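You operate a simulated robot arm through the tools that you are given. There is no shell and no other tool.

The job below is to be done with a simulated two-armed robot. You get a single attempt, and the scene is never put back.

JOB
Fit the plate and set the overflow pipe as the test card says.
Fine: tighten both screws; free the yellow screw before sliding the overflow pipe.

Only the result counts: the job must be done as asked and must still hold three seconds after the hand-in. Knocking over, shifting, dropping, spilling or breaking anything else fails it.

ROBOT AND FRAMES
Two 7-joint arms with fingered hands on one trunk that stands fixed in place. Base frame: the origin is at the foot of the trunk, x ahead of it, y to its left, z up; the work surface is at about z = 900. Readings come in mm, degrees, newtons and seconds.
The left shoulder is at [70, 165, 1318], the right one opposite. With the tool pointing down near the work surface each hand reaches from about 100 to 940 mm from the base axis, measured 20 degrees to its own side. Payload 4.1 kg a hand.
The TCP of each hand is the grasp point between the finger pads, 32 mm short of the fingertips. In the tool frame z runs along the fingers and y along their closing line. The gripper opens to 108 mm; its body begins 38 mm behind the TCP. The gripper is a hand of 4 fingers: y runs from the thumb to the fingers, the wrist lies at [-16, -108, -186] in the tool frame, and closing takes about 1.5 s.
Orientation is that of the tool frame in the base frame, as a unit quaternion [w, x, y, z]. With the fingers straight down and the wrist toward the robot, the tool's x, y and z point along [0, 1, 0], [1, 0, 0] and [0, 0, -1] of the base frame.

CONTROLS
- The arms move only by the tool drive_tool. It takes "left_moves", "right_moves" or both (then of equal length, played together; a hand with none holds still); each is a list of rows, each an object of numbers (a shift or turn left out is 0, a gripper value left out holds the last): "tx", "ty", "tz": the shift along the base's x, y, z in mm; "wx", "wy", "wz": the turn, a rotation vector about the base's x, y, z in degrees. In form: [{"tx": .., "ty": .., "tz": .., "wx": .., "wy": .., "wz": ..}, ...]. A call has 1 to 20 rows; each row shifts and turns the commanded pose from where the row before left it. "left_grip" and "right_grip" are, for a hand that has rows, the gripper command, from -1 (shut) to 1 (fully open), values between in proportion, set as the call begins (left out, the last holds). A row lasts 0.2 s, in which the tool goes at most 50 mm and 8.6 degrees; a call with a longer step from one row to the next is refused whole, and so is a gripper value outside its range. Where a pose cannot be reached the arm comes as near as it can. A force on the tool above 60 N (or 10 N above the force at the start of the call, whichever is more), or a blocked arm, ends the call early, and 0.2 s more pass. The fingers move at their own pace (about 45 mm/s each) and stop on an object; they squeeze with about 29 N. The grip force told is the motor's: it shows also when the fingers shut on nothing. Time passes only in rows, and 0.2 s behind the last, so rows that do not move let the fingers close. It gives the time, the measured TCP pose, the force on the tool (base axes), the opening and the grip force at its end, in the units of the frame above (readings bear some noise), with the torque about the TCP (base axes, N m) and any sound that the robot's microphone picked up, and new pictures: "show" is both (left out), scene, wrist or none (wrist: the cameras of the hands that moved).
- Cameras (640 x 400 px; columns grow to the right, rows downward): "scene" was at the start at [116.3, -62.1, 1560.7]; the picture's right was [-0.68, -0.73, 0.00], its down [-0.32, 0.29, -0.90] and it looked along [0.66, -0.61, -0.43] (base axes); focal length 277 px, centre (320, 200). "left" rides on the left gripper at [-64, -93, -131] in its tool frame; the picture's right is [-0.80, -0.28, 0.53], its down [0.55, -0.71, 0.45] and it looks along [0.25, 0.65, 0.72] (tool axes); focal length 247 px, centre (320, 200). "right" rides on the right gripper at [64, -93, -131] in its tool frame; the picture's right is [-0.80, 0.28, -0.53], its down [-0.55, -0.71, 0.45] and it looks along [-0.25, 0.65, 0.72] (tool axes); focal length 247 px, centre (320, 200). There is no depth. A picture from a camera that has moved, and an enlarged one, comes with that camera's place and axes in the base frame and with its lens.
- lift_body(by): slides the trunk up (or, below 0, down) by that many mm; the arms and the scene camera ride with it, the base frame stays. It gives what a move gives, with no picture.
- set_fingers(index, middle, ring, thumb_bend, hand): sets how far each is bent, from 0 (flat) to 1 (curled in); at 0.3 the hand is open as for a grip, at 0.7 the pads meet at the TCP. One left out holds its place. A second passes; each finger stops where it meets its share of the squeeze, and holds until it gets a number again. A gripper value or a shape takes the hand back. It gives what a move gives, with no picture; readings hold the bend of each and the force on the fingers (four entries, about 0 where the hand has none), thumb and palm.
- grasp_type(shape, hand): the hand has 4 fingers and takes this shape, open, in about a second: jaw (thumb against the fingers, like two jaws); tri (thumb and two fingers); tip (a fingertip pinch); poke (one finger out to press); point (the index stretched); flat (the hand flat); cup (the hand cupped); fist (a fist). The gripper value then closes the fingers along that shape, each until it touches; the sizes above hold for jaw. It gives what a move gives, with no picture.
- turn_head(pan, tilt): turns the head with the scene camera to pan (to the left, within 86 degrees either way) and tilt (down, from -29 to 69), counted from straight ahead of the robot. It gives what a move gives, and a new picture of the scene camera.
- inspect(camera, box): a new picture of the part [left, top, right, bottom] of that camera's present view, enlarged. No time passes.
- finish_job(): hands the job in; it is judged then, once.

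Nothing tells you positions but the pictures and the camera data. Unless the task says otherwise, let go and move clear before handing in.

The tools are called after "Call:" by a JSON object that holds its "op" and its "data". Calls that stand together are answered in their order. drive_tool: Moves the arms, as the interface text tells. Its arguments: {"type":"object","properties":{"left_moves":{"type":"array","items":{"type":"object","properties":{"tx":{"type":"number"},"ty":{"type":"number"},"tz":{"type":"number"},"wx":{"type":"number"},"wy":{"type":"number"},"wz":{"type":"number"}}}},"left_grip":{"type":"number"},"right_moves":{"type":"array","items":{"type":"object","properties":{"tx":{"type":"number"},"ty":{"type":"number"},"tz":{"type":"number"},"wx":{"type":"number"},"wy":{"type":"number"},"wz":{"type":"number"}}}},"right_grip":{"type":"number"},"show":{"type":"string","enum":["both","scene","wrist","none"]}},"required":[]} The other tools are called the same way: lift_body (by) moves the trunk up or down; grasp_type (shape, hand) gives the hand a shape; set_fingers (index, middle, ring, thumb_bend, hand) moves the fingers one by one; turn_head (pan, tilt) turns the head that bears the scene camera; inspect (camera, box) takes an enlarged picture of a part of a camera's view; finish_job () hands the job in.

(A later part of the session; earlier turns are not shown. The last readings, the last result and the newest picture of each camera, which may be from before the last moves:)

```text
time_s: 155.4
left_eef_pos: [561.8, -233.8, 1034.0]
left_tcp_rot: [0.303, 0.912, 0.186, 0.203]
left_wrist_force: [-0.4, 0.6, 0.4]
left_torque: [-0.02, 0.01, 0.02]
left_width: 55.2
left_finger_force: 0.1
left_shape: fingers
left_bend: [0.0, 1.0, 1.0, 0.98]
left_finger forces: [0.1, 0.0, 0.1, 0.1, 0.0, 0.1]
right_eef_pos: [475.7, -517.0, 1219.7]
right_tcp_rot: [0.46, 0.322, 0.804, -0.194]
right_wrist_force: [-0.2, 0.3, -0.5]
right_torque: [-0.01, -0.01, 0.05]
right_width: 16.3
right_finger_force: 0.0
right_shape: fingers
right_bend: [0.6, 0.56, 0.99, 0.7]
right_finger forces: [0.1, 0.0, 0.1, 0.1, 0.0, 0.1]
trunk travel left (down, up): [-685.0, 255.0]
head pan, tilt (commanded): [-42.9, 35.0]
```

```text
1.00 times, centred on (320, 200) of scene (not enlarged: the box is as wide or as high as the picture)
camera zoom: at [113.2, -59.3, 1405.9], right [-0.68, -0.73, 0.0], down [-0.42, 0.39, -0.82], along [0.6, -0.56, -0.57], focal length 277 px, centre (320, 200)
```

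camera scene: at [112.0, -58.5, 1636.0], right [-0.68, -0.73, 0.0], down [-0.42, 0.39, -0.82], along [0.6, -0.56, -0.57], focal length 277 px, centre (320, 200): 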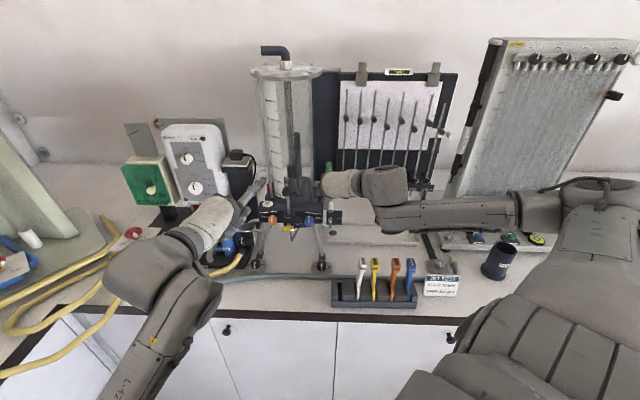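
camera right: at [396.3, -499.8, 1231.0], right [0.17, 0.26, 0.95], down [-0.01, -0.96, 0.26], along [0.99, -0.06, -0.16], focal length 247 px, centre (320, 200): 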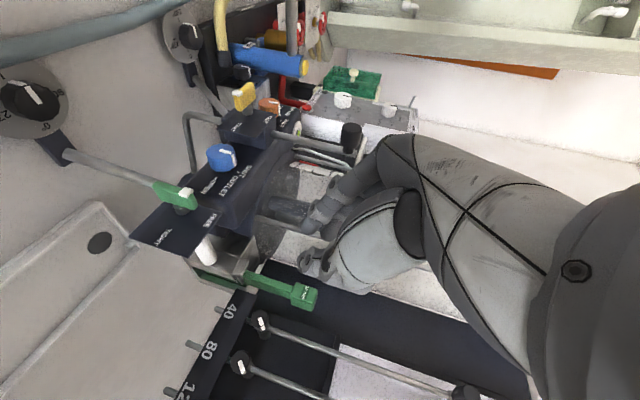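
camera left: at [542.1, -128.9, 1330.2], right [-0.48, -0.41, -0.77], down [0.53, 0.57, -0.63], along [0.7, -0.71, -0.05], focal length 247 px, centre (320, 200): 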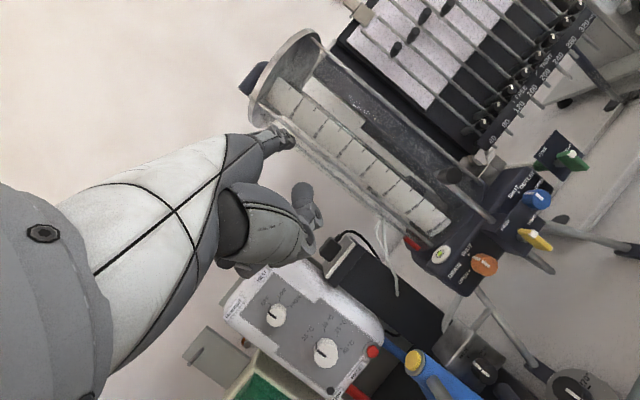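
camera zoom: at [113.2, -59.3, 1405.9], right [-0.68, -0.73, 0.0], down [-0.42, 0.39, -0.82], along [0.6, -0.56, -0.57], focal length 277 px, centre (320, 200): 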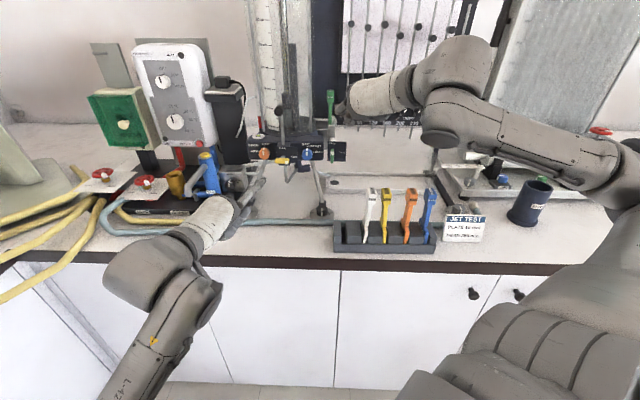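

Call:
{"op": "inspect", "data": {"camera": "scene", "box": [300, 110, 380, 170]}}

Call:
{"op": "inspect", "data": {"camera": "right", "box": [170, 150, 330, 310]}}

Call:
{"op": "inspect", "data": {"camera": "left", "box": [300, 0, 560, 200]}}

```text
6.67 times, centred on (340, 140) of scene
camera zoom: at [113.2, -59.3, 1405.9], right [-0.68, -0.73, 0.0], down [-0.42, 0.39, -0.82], along [0.6, -0.56, -0.57], focal length 1849 px, centre (187, 600)
```

zoom: 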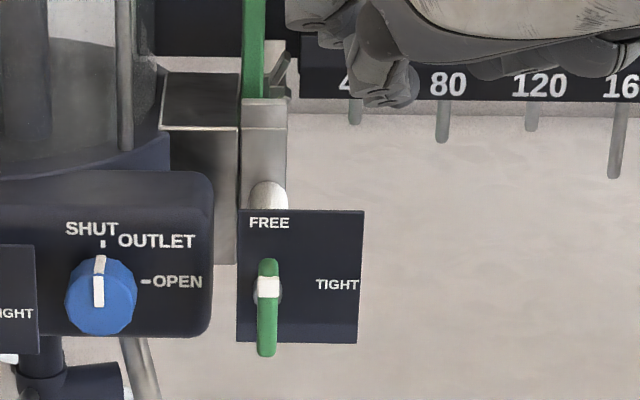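

```text
2.50 times, centred on (250, 230) of right
camera zoom: at [307.0, -482.4, 1231.9], right [0.17, 0.26, 0.95], down [-0.01, -0.96, 0.26], along [0.99, -0.06, -0.16], focal length 617 px, centre (495, 125)
```

zoom: 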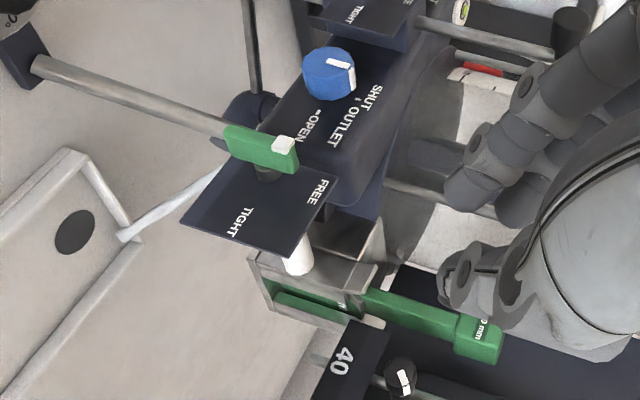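

```text
2.00 times, centred on (430, 100) of left
camera zoom: at [423.0, -133.0, 1055.3], right [-0.48, -0.41, -0.77], down [0.53, 0.57, -0.63], along [0.7, -0.71, -0.05], focal length 494 px, centre (100, 400)
```

zoom: 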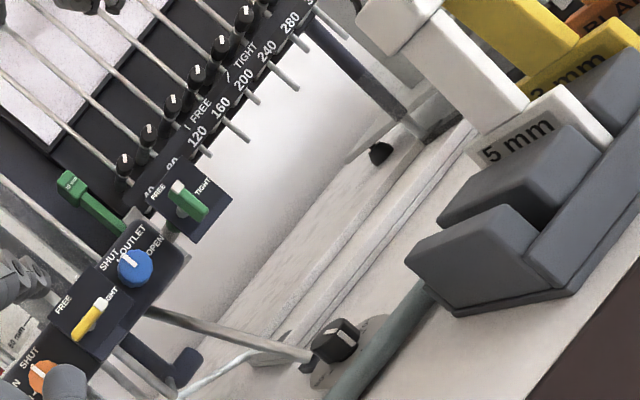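

I'll bring the left index in front of the green screw, short of it and to its left.

Call:
{"op": "drive_tool", "data": {"left_moves": [{"tx": -0.7, "ty": -27.7, "tz": -1.3}, {"tx": -0.7, "ty": -27.7, "tz": -1.3}, {"tx": -0.7, "ty": -27.7, "tz": -1.3}, {"tx": -0.7, "ty": -27.7, "tz": -1.3}, {"tx": -0.7, "ty": -27.7, "tz": -1.3}, {"tx": -0.7, "ty": -27.7, "tz": -1.3}], "show": "none"}}

Call:
{"op": "inspect", "data": {"camera": "scene", "box": [290, 110, 370, 170]}}

Call:
{"op": "inspect", "data": {"camera": "right", "box": [130, 120, 290, 280]}}

```text
time_s: 157.0
left_eef_pos: [590.8, -366.5, 1002.6]
left_tcp_rot: [0.275, 0.913, 0.201, 0.223]
left_wrist_force: [-0.6, -0.4, 0.3]
left_torque: [0.01, -0.03, 0.01]
left_width: 55.1
left_finger_force: 0.1
left_shape: fingers
left_bend: [0.0, 1.0, 1.0, 0.98]
left_finger forces: [0.0, 0.0, 0.0, 0.0, 0.0, 0.0]
right_eef_pos: [474.7, -517.7, 1218.2]
right_tcp_rot: [0.459, 0.323, 0.804, -0.194]
right_wrist_force: [-0.7, -0.1, -0.5]
right_torque: [0.0, 0.03, -0.02]
right_width: 16.3
right_finger_force: 0.1
right_shape: fingers
right_bend: [0.6, 0.56, 0.99, 0.7]
right_finger forces: [0.0, 0.0, 0.0, 0.0, 0.0, 0.0]
trunk travel left (down, up): [-685.0, 255.0]
head pan, tilt (commanded): [-42.9, 35.0]
stopped in row 6 (left hand): the arm was blocked; the commanded pose is now the measured one
```

```text
6.67 times, centred on (330, 140) of scene
camera zoom: at [112.7, -59.4, 1405.9], right [-0.68, -0.73, 0.0], down [-0.42, 0.39, -0.82], along [0.6, -0.56, -0.57], focal length 1849 px, centre (253, 600)
```

zoom: 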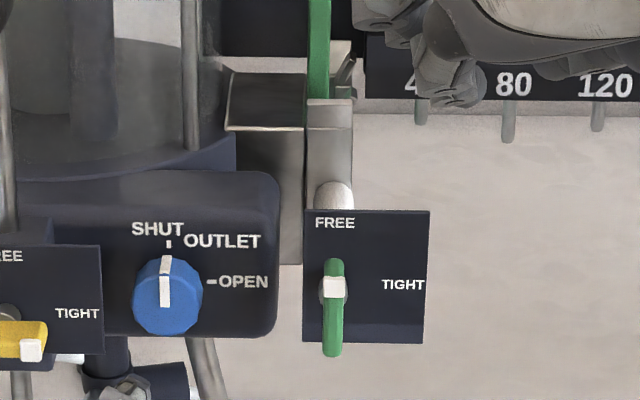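

```text
2.50 times, centred on (210, 200) of right
camera zoom: at [306.5, -482.6, 1231.9], right [0.17, 0.26, 0.95], down [-0.01, -0.96, 0.26], along [0.99, -0.06, -0.16], focal length 617 px, centre (595, 200)
```

zoom: 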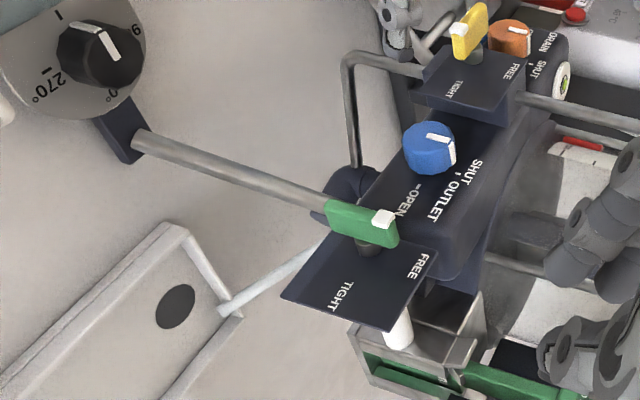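

The left arm can't reach that far right in this pose, and it stopped without touching anything. The green screw is in front of the right shoulder, so I'll park the left hand back and use the right index for this one.

Call:
{"op": "drive_tool", "data": {"left_moves": [{"tx": -2.2, "ty": 31, "tz": 12, "wx": -0.6, "wy": 0.2, "wz": -0.6}, {"tx": -2.2, "ty": 31, "tz": 12, "wx": -0.6, "wy": 0.2, "wz": -0.6}, {"tx": -2.2, "ty": 31, "tz": 12, "wx": -0.6, "wy": 0.2, "wz": -0.6}, {"tx": -2.2, "ty": 31, "tz": 12, "wx": -0.6, "wy": 0.2, "wz": -0.6}, {"tx": -2.2, "ty": 31, "tz": 12, "wx": -0.6, "wy": 0.2, "wz": -0.5}], "show": "wrist"}}

```text
time_s: 158.2
left_eef_pos: [577.7, -211.0, 1063.2]
left_tcp_rot: [0.304, 0.912, 0.186, 0.202]
left_wrist_force: [0.0, 0.4, -0.7]
left_torque: [0.0, 0.0, 0.0]
left_width: 55.1
left_finger_force: 0.1
left_shape: fingers
left_bend: [0.0, 1.0, 1.0, 0.98]
left_finger forces: [0.0, 0.0, 0.0, 0.1, 0.0, 0.1]
right_eef_pos: [475.7, -517.1, 1219.0]
right_tcp_rot: [0.46, 0.322, 0.804, -0.195]
right_wrist_force: [-0.1, -0.7, -0.2]
right_torque: [-0.02, -0.02, 0.0]
right_width: 16.6
right_finger_force: 0.0
right_shape: fingers
right_bend: [0.6, 0.56, 0.99, 0.7]
right_finger forces: [0.0, 0.0, 0.0, 0.0, 0.0, 0.0]
trunk travel left (down, up): [-685.0, 255.0]
head pan, tilt (commanded): [-42.9, 35.0]
camera left: at [440.0, -108.8, 1084.1], right [-0.48, -0.41, -0.77], down [0.53, 0.56, -0.63], along [0.7, -0.71, -0.05], focal length 247 px, centre (320, 200)
```

left: 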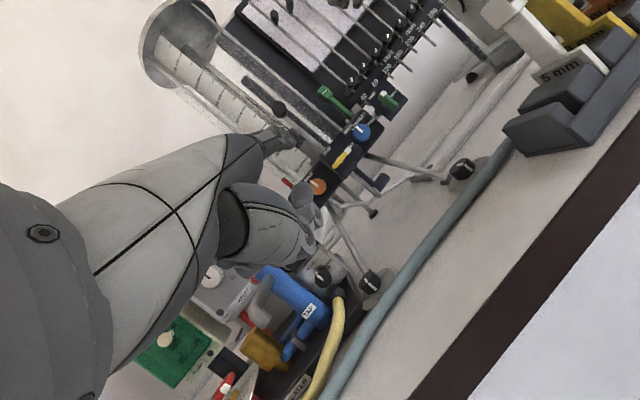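

Left hand is parked with a good view. Now I'll put the right hand into the pointing shape and turn it palm-down, pitched up 30 degrees, clear of everything.

Call:
{"op": "grasp_type", "data": {"shape": "point", "hand": "right"}}

Call:
{"op": "drive_tool", "data": {"right_moves": [{"tx": 6.3, "ty": -0.5, "tz": 4.3, "wx": 5.21, "wy": -2.44, "wz": -5.44}, {"tx": 6.3, "ty": -0.5, "tz": 4.3, "wx": 5.21, "wy": -2.44, "wz": -5.44}, {"tx": 6.3, "ty": -0.5, "tz": 4.3, "wx": 5.21, "wy": -2.44, "wz": -5.44}, {"tx": 6.3, "ty": -0.5, "tz": 4.3, "wx": 5.21, "wy": -2.44, "wz": -5.44}, {"tx": 6.3, "ty": -0.5, "tz": 4.3, "wx": 5.21, "wy": -2.44, "wz": -5.44}, {"tx": 6.3, "ty": -0.5, "tz": 4.3, "wx": 5.21, "wy": -2.44, "wz": -5.44}], "show": "none"}}

Call:
{"op": "drive_tool", "data": {"right_moves": [{"tx": 6.3, "ty": -0.5, "tz": 4.3, "wx": 5.21, "wy": -2.44, "wz": -5.44}, {"tx": 6.3, "ty": -0.5, "tz": 4.3, "wx": 5.21, "wy": -2.44, "wz": -5.44}, {"tx": 6.3, "ty": -0.5, "tz": 4.3, "wx": 5.21, "wy": -2.44, "wz": -5.44}, {"tx": 6.3, "ty": -0.5, "tz": 4.3, "wx": 5.21, "wy": -2.44, "wz": -5.44}, {"tx": 6.3, "ty": -0.5, "tz": 4.3, "wx": 5.21, "wy": -2.44, "wz": -5.44}, {"tx": 6.3, "ty": -0.5, "tz": 4.3, "wx": 5.21, "wy": -2.44, "wz": -5.44}], "show": "both"}}

Call:
{"op": "set_fingers", "data": {"hand": "right", "index": 0}}

```text
time_s: 159.1
left_eef_pos: [578.8, -213.1, 1063.0]
left_tcp_rot: [0.304, 0.912, 0.186, 0.202]
left_wrist_force: [0.9, -0.3, -0.2]
left_torque: [-0.01, 0.01, 0.0]
left_width: 55.4
left_finger_force: 0.1
left_shape: fingers
left_bend: [0.0, 1.0, 1.0, 0.98]
left_finger forces: [0.1, 0.0, 0.0, 0.0, 0.0, 0.0]
right_eef_pos: [476.9, -516.8, 1219.1]
right_tcp_rot: [0.46, 0.322, 0.804, -0.195]
right_wrist_force: [1.2, 0.3, 0.4]
right_torque: [0.0, 0.0, -0.01]
right_width: 0.0
right_finger_force: 0.1
right_shape: point
right_bend: [0.19, 1.0, 1.0, 0.99]
right_finger forces: [0.2, 0.0, 0.0, 0.0, 0.0, 0.0]
trunk travel left (down, up): [-685.0, 255.0]
head pan, tilt (commanded): [-42.9, 35.0]
```

```text
time_s: 160.5
left_eef_pos: [578.4, -212.0, 1061.9]
left_tcp_rot: [0.304, 0.912, 0.186, 0.202]
left_wrist_force: [0.2, 0.1, 0.4]
left_torque: [0.02, 0.0, 0.01]
left_width: 54.9
left_finger_force: 0.0
left_shape: fingers
left_bend: [0.0, 1.0, 1.0, 0.98]
left_finger forces: [0.0, 0.0, 0.0, 0.0, 0.0, 0.1]
right_eef_pos: [515.1, -520.4, 1243.5]
right_tcp_rot: [0.381, 0.664, 0.641, -0.052]
right_wrist_force: [0.1, -0.1, 0.4]
right_torque: [0.01, 0.0, -0.01]
right_width: 0.0
right_finger_force: 0.0
right_shape: point
right_bend: [0.19, 1.0, 1.0, 0.99]
right_finger forces: [0.1, 0.0, 0.0, 0.0, 0.0, 0.0]
trunk travel left (down, up): [-685.0, 255.0]
head pan, tilt (commanded): [-42.9, 35.0]
```

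```text
time_s: 161.9
left_eef_pos: [579.5, -213.3, 1062.3]
left_tcp_rot: [0.304, 0.912, 0.186, 0.201]
left_wrist_force: [-0.4, -0.6, -0.5]
left_torque: [-0.05, 0.03, -0.03]
left_width: 55.2
left_finger_force: 0.1
left_shape: fingers
left_bend: [0.0, 1.0, 1.0, 0.98]
left_finger forces: [0.1, 0.0, 0.0, 0.1, 0.0, 0.0]
right_eef_pos: [553.6, -524.6, 1269.2]
right_tcp_rot: [0.237, 0.893, 0.369, 0.099]
right_wrist_force: [1.0, -0.3, 0.0]
right_torque: [0.0, 0.02, 0.01]
right_width: 0.0
right_finger_force: 0.0
right_shape: point
right_bend: [0.19, 1.0, 1.0, 0.99]
right_finger forces: [0.0, 0.0, 0.0, 0.0, 0.0, 0.0]
trunk travel left (down, up): [-685.0, 255.0]
head pan, tilt (commanded): [-42.9, 35.0]
camera scene: at [115.0, -59.6, 1405.7], right [-0.68, -0.73, 0.0], down [-0.42, 0.39, -0.82], along [0.6, -0.56, -0.57], focal length 277 px, centre (320, 200)
camera right: at [495.2, -375.7, 1338.5], right [-0.58, -0.55, 0.6], down [-0.66, -0.11, -0.74], along [0.47, -0.83, -0.3], focal length 247 px, centre (320, 200)
```

scene: 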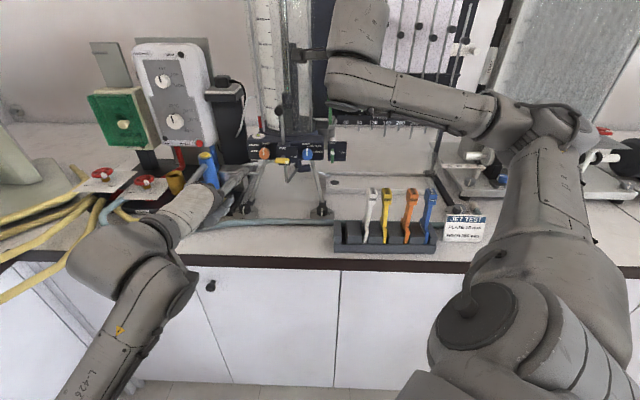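
right: 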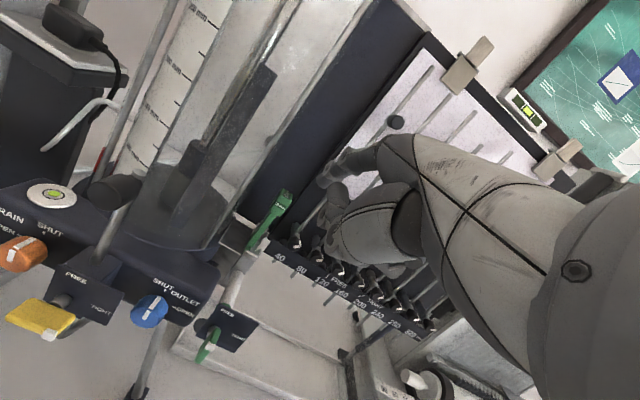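

```text
time_s: 162.9
left_eef_pos: [577.6, -212.6, 1063.1]
left_tcp_rot: [0.304, 0.912, 0.186, 0.202]
left_wrist_force: [0.2, 0.7, 0.2]
left_torque: [0.02, -0.02, 0.04]
left_width: 55.3
left_finger_force: 0.2
left_shape: fingers
left_bend: [0.0, 1.0, 1.0, 0.98]
left_finger forces: [0.0, 0.1, 0.0, 0.0, 0.1, 0.0]
right_eef_pos: [554.1, -523.3, 1270.3]
right_tcp_rot: [0.239, 0.892, 0.37, 0.099]
right_wrist_force: [0.0, 0.2, 1.0]
right_torque: [0.01, 0.04, 0.02]
right_width: 54.7
right_finger_force: 0.0
right_shape: fingers
right_bend: [0.0, 1.0, 1.0, 0.99]
right_finger forces: [0.0, 0.1, 0.1, 0.0, 0.1, 0.1]
trunk travel left (down, up): [-685.0, 255.0]
head pan, tilt (commanded): [-42.9, 35.0]
```

I'll lower the pitch to zero, which keeps the wrist further from the shoulder, and come back to a stand-off left of and short of the green bar.

Call:
{"op": "drive_tool", "data": {"right_moves": [{"tx": -10.3, "ty": 15.1, "tz": -10, "wx": 5.3, "wy": 5.3}, {"tx": -10.3, "ty": 15.1, "tz": -10, "wx": 5.3, "wy": 5.3}, {"tx": -10.3, "ty": 15.1, "tz": -10, "wx": 5.3, "wy": 5.3}, {"tx": -10.3, "ty": 15.1, "tz": -10, "wx": 5.3, "wy": 5.3}, {"tx": -10.3, "ty": 15.1, "tz": -20}, {"tx": -10.3, "ty": 15.1, "tz": -20}], "show": "both"}}

```text
time_s: 164.3
left_eef_pos: [577.5, -213.0, 1062.9]
left_tcp_rot: [0.304, 0.912, 0.187, 0.203]
left_wrist_force: [-0.2, 0.1, -0.6]
left_torque: [0.01, 0.03, -0.02]
left_width: 55.1
left_finger_force: 0.0
left_shape: fingers
left_bend: [0.0, 1.0, 1.0, 0.98]
left_finger forces: [0.1, 0.0, 0.0, 0.1, 0.0, 0.0]
right_eef_pos: [487.6, -433.1, 1189.9]
right_tcp_rot: [-0.001, 0.923, 0.384, 0.001]
right_wrist_force: [-0.1, -0.5, -0.1]
right_torque: [0.0, 0.04, -0.01]
right_width: 55.0
right_finger_force: 0.0
right_shape: fingers
right_bend: [0.0, 1.0, 1.0, 0.99]
right_finger forces: [0.0, 0.0, 0.0, 0.0, 0.0, 0.0]
trunk travel left (down, up): [-685.0, 255.0]
head pan, tilt (commanded): [-42.9, 35.0]
camera scene: at [113.1, -59.1, 1405.9], right [-0.68, -0.73, 0.0], down [-0.42, 0.39, -0.82], along [0.6, -0.56, -0.57], focal length 277 px, centre (320, 200)
camera right: at [468.7, -321.7, 1323.3], right [-0.36, -0.77, 0.53], down [-0.89, 0.11, -0.45], along [0.28, -0.63, -0.72], focal length 247 px, centre (320, 200)
```

scene: 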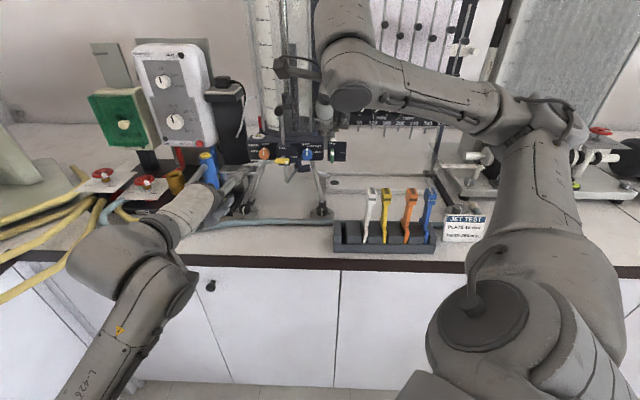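
right: 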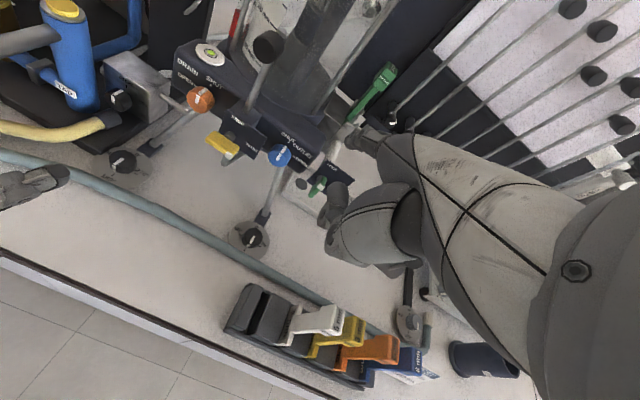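

Call:
{"op": "drive_tool", "data": {"right_moves": [{"tx": 0.6, "ty": 0.6, "tz": -20}, {"tx": 0.6, "ty": 0.6, "tz": -20}, {"tx": 0.6, "ty": 0.6, "tz": -20}, {"tx": 0.6, "ty": 0.6, "tz": -20}, {"tz": -15}], "show": "wrist"}}

Call:
{"op": "inspect", "data": {"camera": "left", "box": [300, 60, 460, 220]}}

Call:
{"op": "inspect", "data": {"camera": "scene", "box": [290, 100, 370, 180]}}

Call:
{"op": "inspect", "data": {"camera": "right", "box": [270, 80, 410, 200]}}

```text
time_s: 165.5
left_eef_pos: [577.8, -212.4, 1062.0]
left_tcp_rot: [0.303, 0.913, 0.186, 0.201]
left_wrist_force: [0.3, -0.4, -0.1]
left_torque: [-0.04, -0.01, 0.0]
left_width: 54.9
left_finger_force: 0.1
left_shape: fingers
left_bend: [0.0, 1.0, 1.0, 0.98]
left_finger forces: [0.0, 0.1, 0.0, 0.1, 0.0, 0.0]
right_eef_pos: [493.2, -431.4, 1096.2]
right_tcp_rot: [-0.001, 0.924, 0.383, 0.001]
right_wrist_force: [-0.4, 0.3, -0.4]
right_torque: [-0.03, 0.0, 0.02]
right_width: 54.8
right_finger_force: 0.0
right_shape: fingers
right_bend: [0.0, 1.0, 1.0, 0.99]
right_finger forces: [0.0, 0.1, 0.0, 0.0, 0.1, 0.0]
trunk travel left (down, up): [-685.0, 255.0]
head pan, tilt (commanded): [-42.9, 35.0]
camera right: at [472.4, -321.3, 1228.1], right [-0.36, -0.77, 0.53], down [-0.89, 0.11, -0.45], along [0.28, -0.63, -0.72], focal length 247 px, centre (320, 200)
```

right: 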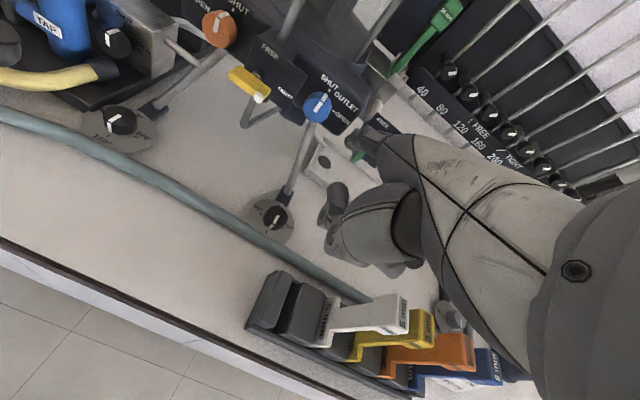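

```text
2.50 times, centred on (380, 140) of left
camera zoom: at [440.4, -110.2, 1083.8], right [-0.48, -0.41, -0.77], down [0.53, 0.57, -0.63], along [0.7, -0.71, -0.05], focal length 617 px, centre (170, 350)
```

zoom: 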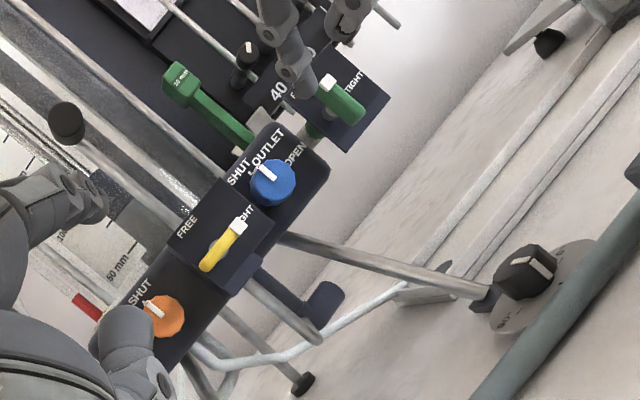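

```text
5.00 times, centred on (330, 140) of scene
camera zoom: at [113.6, -59.6, 1405.8], right [-0.68, -0.73, 0.0], down [-0.42, 0.39, -0.82], along [0.6, -0.56, -0.57], focal length 1387 px, centre (270, 500)
```

zoom: 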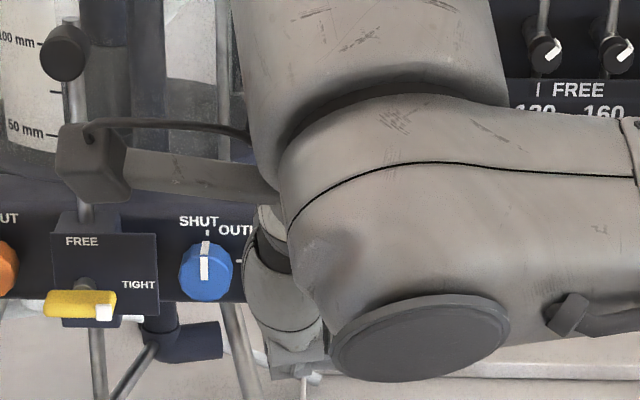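

```text
3.33 times, centred on (340, 140) of right
camera zoom: at [472.4, -321.3, 1228.1], right [-0.36, -0.77, 0.53], down [-0.89, 0.11, -0.45], along [0.28, -0.63, -0.72], focal length 823 px, centre (253, 400)
```

zoom: 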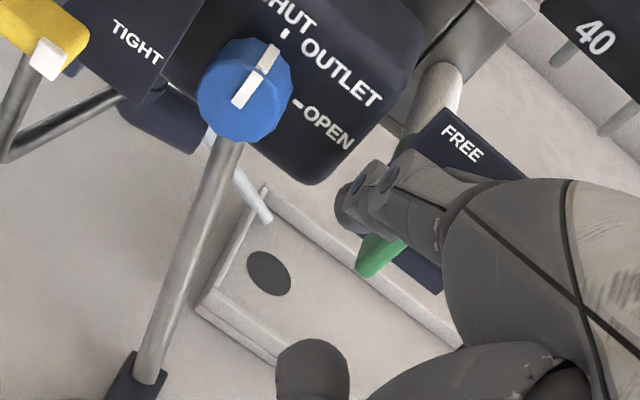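

The tip is at (578, -497, 1099), left of the green bar and 40 mm short. I'll move in beside the bar's upper end and push it right.

Call:
{"op": "drive_tool", "data": {"right_moves": [{"tx": 14, "ty": -14, "tz": -5}, {"tx": 13.5, "ty": -13.5, "tz": -5}, {"tx": -3, "ty": -3}, {"tx": -3, "ty": -3}], "show": "none"}}

Call:
{"op": "inspect", "data": {"camera": "left", "box": [340, 60, 420, 130]}}

Call:
{"op": "inspect", "data": {"camera": "right", "box": [290, 90, 390, 170]}}

```text
time_s: 166.5
left_eef_pos: [577.3, -213.7, 1062.4]
left_tcp_rot: [0.304, 0.912, 0.186, 0.203]
left_wrist_force: [-0.2, 0.0, -0.5]
left_torque: [-0.01, -0.03, 0.02]
left_width: 55.0
left_finger_force: 0.1
left_shape: fingers
left_bend: [0.0, 1.0, 1.0, 0.98]
left_finger forces: [0.0, 0.0, 0.0, 0.0, 0.1, 0.1]
right_eef_pos: [514.4, -465.5, 1085.2]
right_tcp_rot: [-0.001, 0.924, 0.383, 0.0]
right_wrist_force: [-0.7, 0.0, 0.7]
right_torque: [0.02, 0.03, -0.01]
right_width: 54.9
right_finger_force: 0.1
right_shape: fingers
right_bend: [0.0, 1.0, 1.0, 0.99]
right_finger forces: [0.0, 0.0, 0.1, 0.1, 0.0, 0.1]
trunk travel left (down, up): [-685.0, 255.0]
head pan, tilt (commanded): [-42.9, 35.0]
```

```text
5.71 times, centred on (380, 95) of left
camera zoom: at [440.2, -110.3, 1083.8], right [-0.48, -0.41, -0.77], down [0.53, 0.57, -0.63], along [0.7, -0.71, -0.05], focal length 1411 px, centre (-23, 800)
```

zoom: 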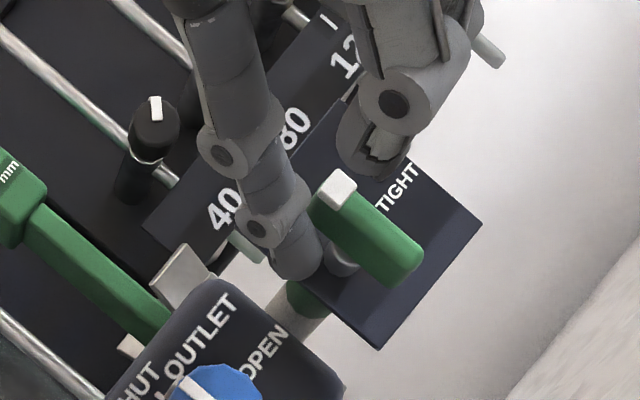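

```text
5.00 times, centred on (340, 130) of right
camera zoom: at [494.3, -355.3, 1217.3], right [-0.36, -0.77, 0.53], down [-0.89, 0.11, -0.45], along [0.28, -0.63, -0.72], focal length 1235 px, centre (220, 550)
```

zoom: 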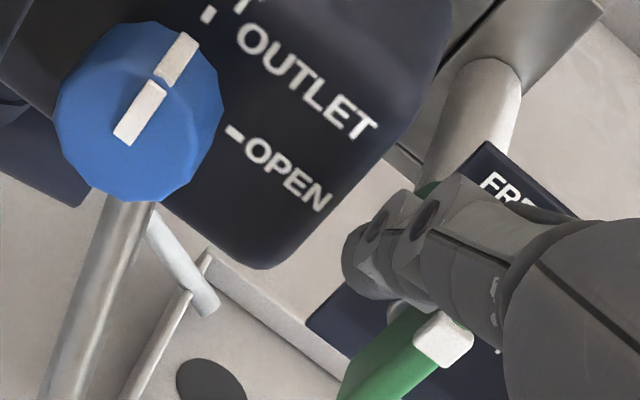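

The finger lies along the left side of the bar's upper half. Pushing right.

Call:
{"op": "drive_tool", "data": {"right_moves": [{"tx": -2.8, "ty": -2.8}, {"tx": -2.8, "ty": -2.8}, {"tx": -2.8, "ty": -2.8}], "show": "none"}}

Call:
{"op": "inspect", "data": {"camera": "left", "box": [340, 60, 420, 130]}}

```text
time_s: 167.3
left_eef_pos: [579.0, -212.1, 1062.6]
left_tcp_rot: [0.304, 0.912, 0.186, 0.202]
left_wrist_force: [-0.8, -0.1, -0.1]
left_torque: [0.02, -0.01, 0.0]
left_width: 55.2
left_finger_force: 0.1
left_shape: fingers
left_bend: [0.0, 1.0, 1.0, 0.98]
left_finger forces: [0.0, 0.0, 0.0, 0.1, 0.0, 0.0]
right_eef_pos: [506.8, -472.3, 1085.9]
right_tcp_rot: [0.0, 0.924, 0.383, -0.001]
right_wrist_force: [3.3, 2.9, 0.2]
right_torque: [0.0, 0.01, 0.41]
right_width: 54.9
right_finger_force: 2.6
right_shape: fingers
right_bend: [0.0, 1.0, 1.0, 0.99]
right_finger forces: [4.1, 0.0, 0.2, 0.0, 0.1, 0.0]
trunk travel left (down, up): [-685.0, 255.0]
head pan, tilt (commanded): [-42.9, 35.0]
```

```text
5.71 times, centred on (380, 95) of left
camera zoom: at [440.6, -109.3, 1083.8], right [-0.48, -0.41, -0.77], down [0.53, 0.57, -0.63], along [0.7, -0.71, -0.05], focal length 1411 px, centre (-23, 800)
```

zoom: 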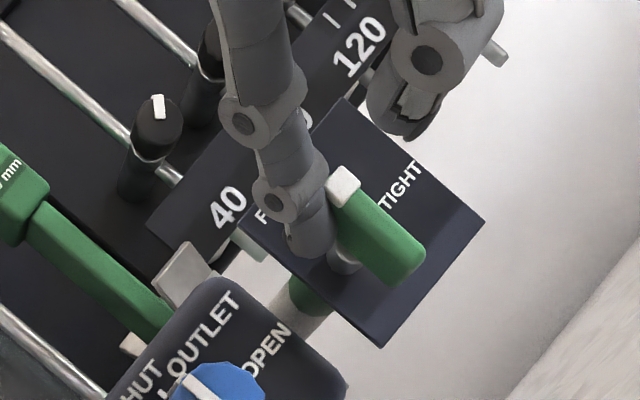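

Call:
{"op": "drive_tool", "data": {"right_moves": [{"tx": -2.8, "ty": -2.8, "tz": 1}, {"tx": -2.8, "ty": -2.8, "tz": 1}, {"tx": -2.8, "ty": -2.8, "tz": 1}], "show": "none"}}

Call:
{"op": "inspect", "data": {"camera": "left", "box": [340, 60, 420, 130]}}

Call:
{"op": "inspect", "data": {"camera": "right", "box": [290, 90, 390, 170]}}

```text
time_s: 168.1
left_eef_pos: [576.9, -212.8, 1063.5]
left_tcp_rot: [0.304, 0.912, 0.186, 0.202]
left_wrist_force: [0.2, 0.0, -0.4]
left_torque: [-0.02, 0.01, 0.03]
left_width: 55.1
left_finger_force: 0.0
left_shape: fingers
left_bend: [0.0, 1.0, 1.0, 0.98]
left_finger forces: [0.0, 0.1, 0.0, 0.0, 0.0, 0.0]
right_eef_pos: [496.6, -481.3, 1088.2]
right_tcp_rot: [-0.001, 0.924, 0.382, 0.001]
right_wrist_force: [1.0, 0.6, 0.4]
right_torque: [-0.05, -0.05, 0.26]
right_width: 55.2
right_finger_force: 0.7
right_shape: fingers
right_bend: [0.0, 1.0, 1.0, 0.99]
right_finger forces: [1.8, 0.0, 0.1, 0.0, 0.0, 0.0]
trunk travel left (down, up): [-685.0, 255.0]
head pan, tilt (commanded): [-42.9, 35.0]
```

```text
5.71 times, centred on (380, 95) of left
camera zoom: at [440.1, -109.8, 1084.0], right [-0.48, -0.41, -0.77], down [0.53, 0.57, -0.63], along [0.7, -0.71, -0.05], focal length 1411 px, centre (-23, 800)
```

zoom: 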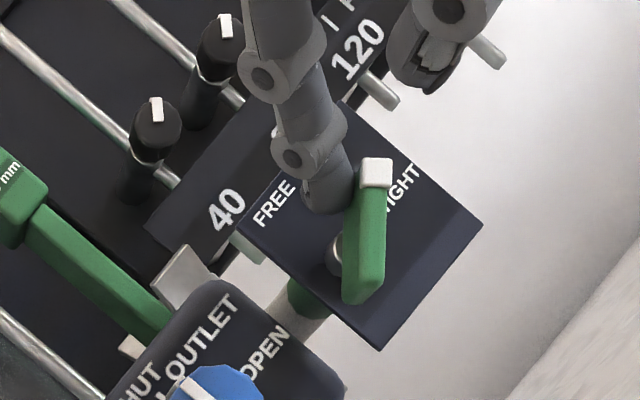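

```text
5.00 times, centred on (340, 130) of right
camera zoom: at [476.8, -370.9, 1221.5], right [-0.36, -0.77, 0.53], down [-0.89, 0.11, -0.45], along [0.28, -0.63, -0.72], focal length 1235 px, centre (220, 550)
```

zoom: 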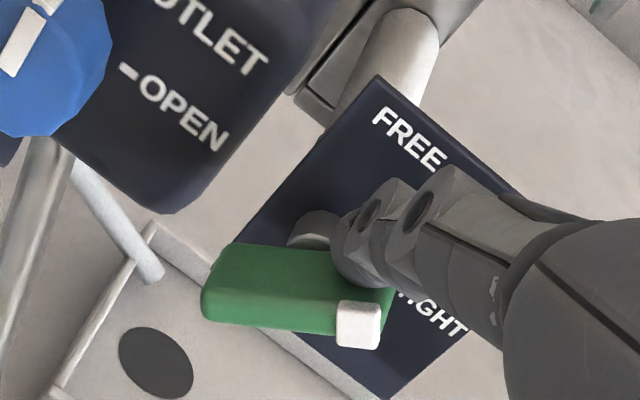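

About 50 degrees done. I'll go a bit further right, then press down on the right end.

Call:
{"op": "drive_tool", "data": {"right_moves": [{"tx": -2.8, "ty": -2.8, "tz": 1}, {"tx": -2.8, "ty": -2.8}, {"tz": -3}, {"tz": -3}], "show": "none"}}

Call:
{"op": "inspect", "data": {"camera": "left", "box": [340, 60, 420, 130]}}

Call:
{"op": "inspect", "data": {"camera": "right", "box": [290, 90, 390, 170]}}

```text
time_s: 169.1
left_eef_pos: [577.6, -213.1, 1062.5]
left_tcp_rot: [0.304, 0.913, 0.185, 0.2]
left_wrist_force: [-0.8, 0.5, -0.1]
left_torque: [0.0, 0.03, 0.0]
left_width: 55.5
left_finger_force: 0.0
left_shape: fingers
left_bend: [0.0, 1.0, 1.0, 0.98]
left_finger forces: [0.0, 0.0, 0.1, 0.0, 0.1, 0.0]
right_eef_pos: [490.6, -487.1, 1082.8]
right_tcp_rot: [-0.002, 0.924, 0.383, 0.0]
right_wrist_force: [-0.3, -0.1, 1.1]
right_torque: [-0.07, -0.1, -0.03]
right_width: 55.7
right_finger_force: 1.0
right_shape: fingers
right_bend: [0.0, 1.0, 1.0, 0.99]
right_finger forces: [1.1, 0.0, 0.0, 0.1, 0.0, 0.0]
trunk travel left (down, up): [-685.0, 255.0]
head pan, tilt (commanded): [-42.9, 35.0]
```

```text
5.71 times, centred on (380, 95) of left
camera zoom: at [440.1, -110.4, 1083.9], right [-0.48, -0.41, -0.77], down [0.53, 0.57, -0.63], along [0.7, -0.71, -0.05], focal length 1411 px, centre (-23, 800)
```

zoom: 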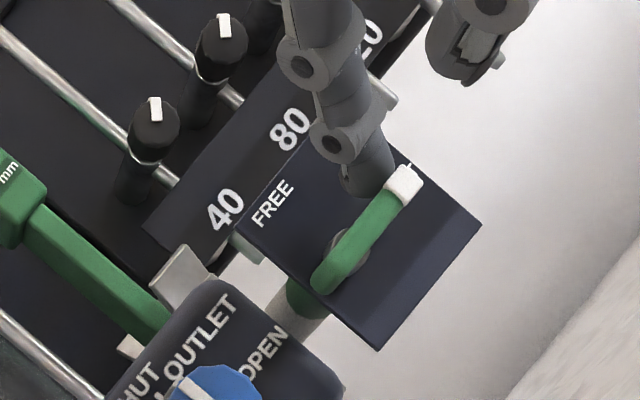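

```text
5.00 times, centred on (340, 130) of right
camera zoom: at [471.5, -376.9, 1215.3], right [-0.36, -0.77, 0.53], down [-0.89, 0.11, -0.45], along [0.28, -0.63, -0.72], focal length 1235 px, centre (220, 550)
```

zoom: 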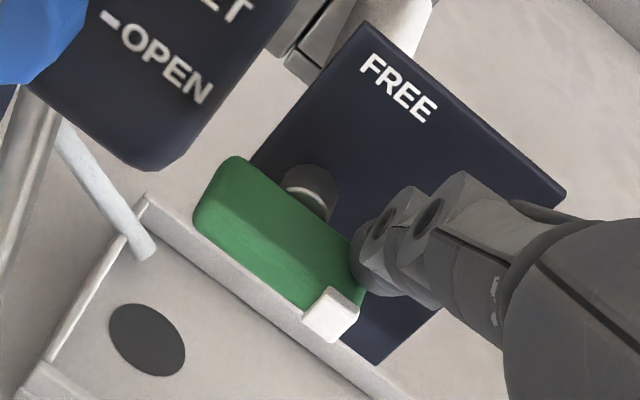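

The bar points at TIGHT now. I'll press its right end down to seat it firmly, as I did with the yellow one.

Call:
{"op": "drive_tool", "data": {"right_moves": [{"tz": -3}, {"tz": -3}], "show": "none"}}

Call:
{"op": "drive_tool", "data": {"right_moves": [{"tz": -3}, {"tz": -2}, {"tz": 0}], "show": "none"}}

Call:
{"op": "inspect", "data": {"camera": "left", "box": [340, 60, 420, 130]}}

```text
time_s: 169.7
left_eef_pos: [576.2, -212.3, 1063.0]
left_tcp_rot: [0.304, 0.912, 0.187, 0.203]
left_wrist_force: [-0.4, 0.0, 0.1]
left_torque: [-0.02, 0.0, 0.02]
left_width: 55.1
left_finger_force: 0.1
left_shape: fingers
left_bend: [0.0, 1.0, 1.0, 0.98]
left_finger forces: [0.0, 0.1, 0.0, 0.0, 0.0, 0.0]
right_eef_pos: [490.4, -486.9, 1078.0]
right_tcp_rot: [-0.001, 0.923, 0.384, 0.0]
right_wrist_force: [-1.5, 0.3, 5.2]
right_torque: [-0.42, -0.52, -0.08]
right_width: 57.7
right_finger_force: 2.7
right_shape: fingers
right_bend: [0.0, 1.0, 1.0, 0.99]
right_finger forces: [6.1, 0.0, 0.0, 0.0, 0.0, 0.1]
trunk travel left (down, up): [-685.0, 255.0]
head pan, tilt (commanded): [-42.9, 35.0]
```

```text
time_s: 170.5
left_eef_pos: [576.7, -210.6, 1063.5]
left_tcp_rot: [0.304, 0.912, 0.186, 0.202]
left_wrist_force: [-0.3, -0.4, 0.3]
left_torque: [0.01, 0.02, 0.01]
left_width: 55.0
left_finger_force: 0.0
left_shape: fingers
left_bend: [0.0, 1.0, 1.0, 0.98]
left_finger forces: [0.0, 0.1, 0.1, 0.0, 0.0, 0.0]
right_eef_pos: [490.9, -484.3, 1074.2]
right_tcp_rot: [0.0, 0.923, 0.384, 0.001]
right_wrist_force: [-5.4, 3.9, 12.7]
right_torque: [-0.87, -1.1, -0.08]
right_width: 60.6
right_finger_force: 6.3
right_shape: fingers
right_bend: [0.0, 1.0, 1.0, 0.99]
right_finger forces: [12.4, 0.1, 0.1, 0.0, 0.0, 0.0]
trunk travel left (down, up): [-685.0, 255.0]
head pan, tilt (commanded): [-42.9, 35.0]
```

```text
5.71 times, centred on (380, 95) of left
camera zoom: at [438.1, -108.3, 1085.1], right [-0.48, -0.41, -0.77], down [0.53, 0.56, -0.63], along [0.7, -0.71, -0.05], focal length 1411 px, centre (-23, 800)
```

zoom: 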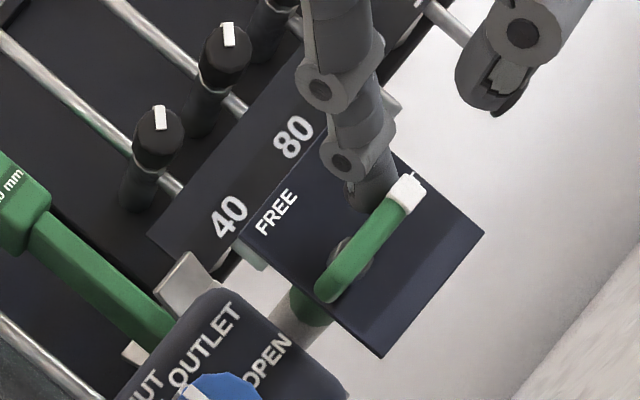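

12.7 N against the stop, so it's tight. I'll lift off, back away, and check both screws, the plate and the pipe.

Call:
{"op": "drive_tool", "data": {"right_moves": [{"tz": 10}, {"tz": 12}, {"tx": -20, "ty": 20, "tz": 10}, {"tx": -20, "ty": 20, "tz": 20}, {"tx": -10, "ty": 10, "tz": 30}, {"tz": 35}, {"tz": 35}, {"tz": 35}], "show": "both"}}

Call:
{"op": "inspect", "data": {"camera": "left", "box": [300, 60, 460, 220]}}

Call:
{"op": "inspect", "data": {"camera": "right", "box": [140, 60, 420, 260]}}

Call:
{"op": "inspect", "data": {"camera": "scene", "box": [255, 20, 305, 60]}}

```text
time_s: 172.3
left_eef_pos: [577.9, -211.2, 1062.4]
left_tcp_rot: [0.305, 0.912, 0.187, 0.202]
left_wrist_force: [0.5, -0.2, -1.1]
left_torque: [0.0, 0.0, -0.02]
left_width: 54.8
left_finger_force: 0.0
left_shape: fingers
left_bend: [0.0, 1.0, 1.0, 0.98]
left_finger forces: [0.0, 0.0, 0.0, 0.0, 0.1, 0.0]
right_eef_pos: [442.2, -435.4, 1261.1]
right_tcp_rot: [0.001, 0.923, 0.384, 0.0]
right_wrist_force: [0.3, 0.7, -0.5]
right_torque: [-0.02, 0.01, -0.02]
right_width: 54.9
right_finger_force: 0.1
right_shape: fingers
right_bend: [0.0, 1.0, 1.0, 0.99]
right_finger forces: [0.1, 0.1, 0.1, 0.0, 0.0, 0.0]
trunk travel left (down, up): [-685.0, 255.0]
head pan, tilt (commanded): [-42.9, 35.0]
camera scene: at [112.9, -57.9, 1405.9], right [-0.68, -0.73, 0.0], down [-0.42, 0.39, -0.82], along [0.6, -0.56, -0.57], focal length 277 px, centre (320, 200)
camera right: at [422.3, -325.3, 1393.3], right [-0.36, -0.77, 0.53], down [-0.89, 0.11, -0.45], along [0.28, -0.63, -0.72], focal length 247 px, centre (320, 200)
```

scene: 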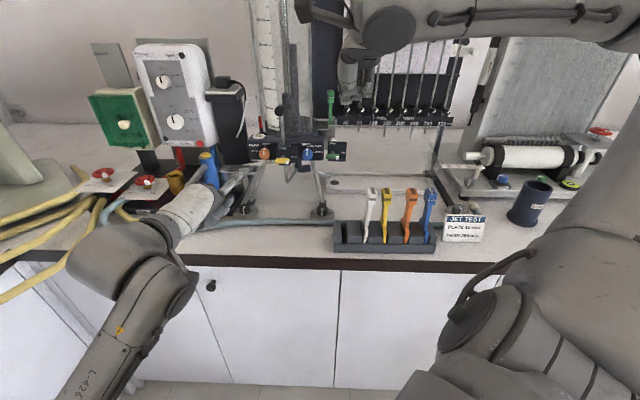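
right: 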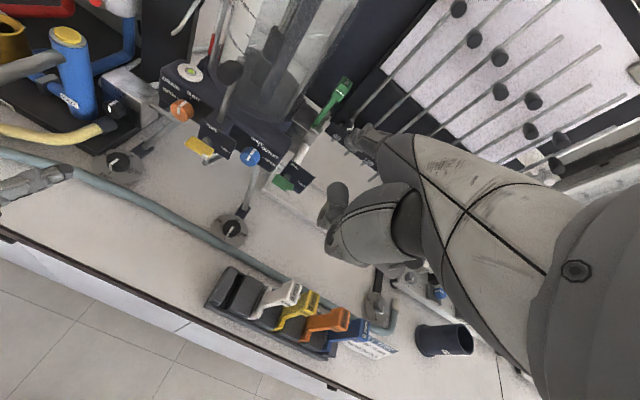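

```text
2.50 times, centred on (380, 140) of left
camera zoom: at [439.8, -108.9, 1084.1], right [-0.48, -0.41, -0.77], down [0.53, 0.57, -0.63], along [0.7, -0.71, -0.05], focal length 617 px, centre (170, 350)
```

zoom: 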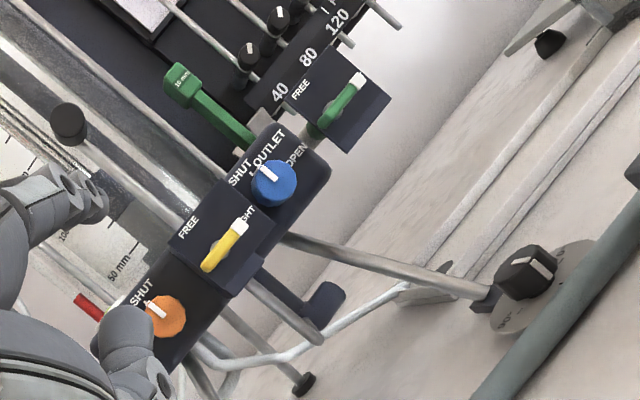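

```text
2.00 times, centred on (280, 160) of right
camera zoom: at [422.3, -325.3, 1393.3], right [-0.36, -0.77, 0.53], down [-0.89, 0.11, -0.45], along [0.28, -0.63, -0.72], focal length 494 px, centre (400, 280)
```

zoom: 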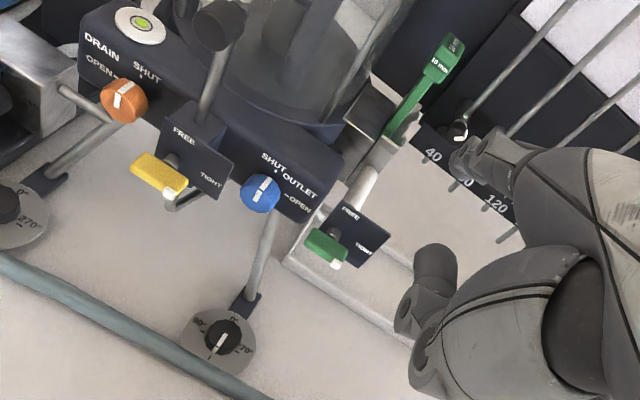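

```text
10.00 times, centred on (280, 40) of scene
camera zoom: at [112.9, -57.9, 1405.9], right [-0.68, -0.73, 0.0], down [-0.42, 0.39, -0.82], along [0.6, -0.56, -0.57], focal length 2774 px, centre (720, 1800)
```

zoom: 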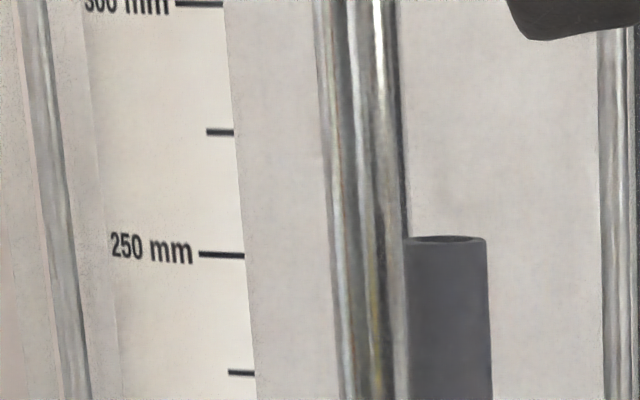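

Both screws are at TIGHT and the pipe still reads about 249.6 mm. Now I'll compare the rack with my earlier reference view (same camera position) to put it back where it was.

Call:
{"op": "inspect", "data": {"camera": "scene", "box": [320, 170, 450, 260]}}

Call:
{"op": "inspect", "data": {"camera": "right", "box": [190, 250, 390, 370]}}

Call:
{"op": "inspect", "data": {"camera": "left", "box": [440, 0, 640, 200]}}

```text
4.44 times, centred on (385, 215) of scene
camera zoom: at [112.9, -57.9, 1405.9], right [-0.68, -0.73, 0.0], down [-0.42, 0.39, -0.82], along [0.6, -0.56, -0.57], focal length 1233 px, centre (31, 133)
```

zoom: 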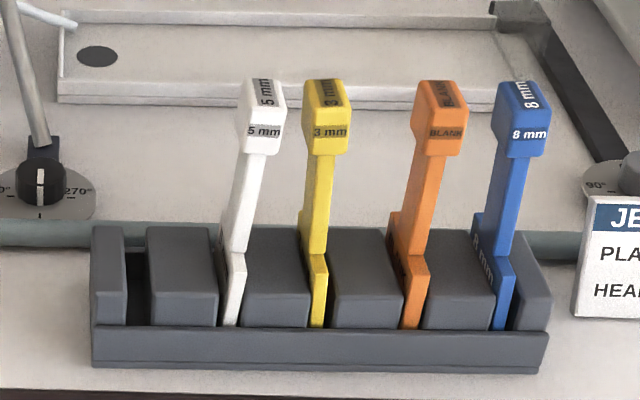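

```text
3.20 times, centred on (290, 310) of right
camera zoom: at [422.3, -325.3, 1393.3], right [-0.36, -0.77, 0.53], down [-0.89, 0.11, -0.45], along [0.28, -0.63, -0.72], focal length 790 px, centre (416, -152)
```

zoom: 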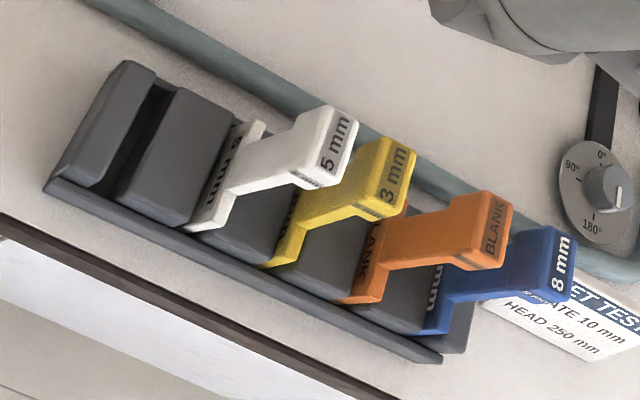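

```text
2.00 times, centred on (540, 100) of left
camera zoom: at [439.8, -108.9, 1084.1], right [-0.48, -0.41, -0.77], down [0.53, 0.57, -0.63], along [0.7, -0.71, -0.05], focal length 494 px, centre (-120, 400)
```

zoom: 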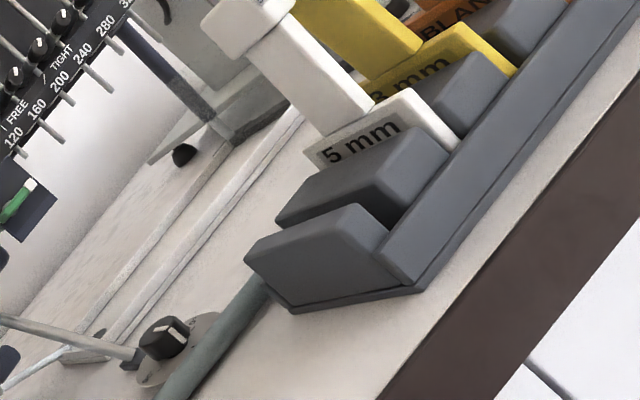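

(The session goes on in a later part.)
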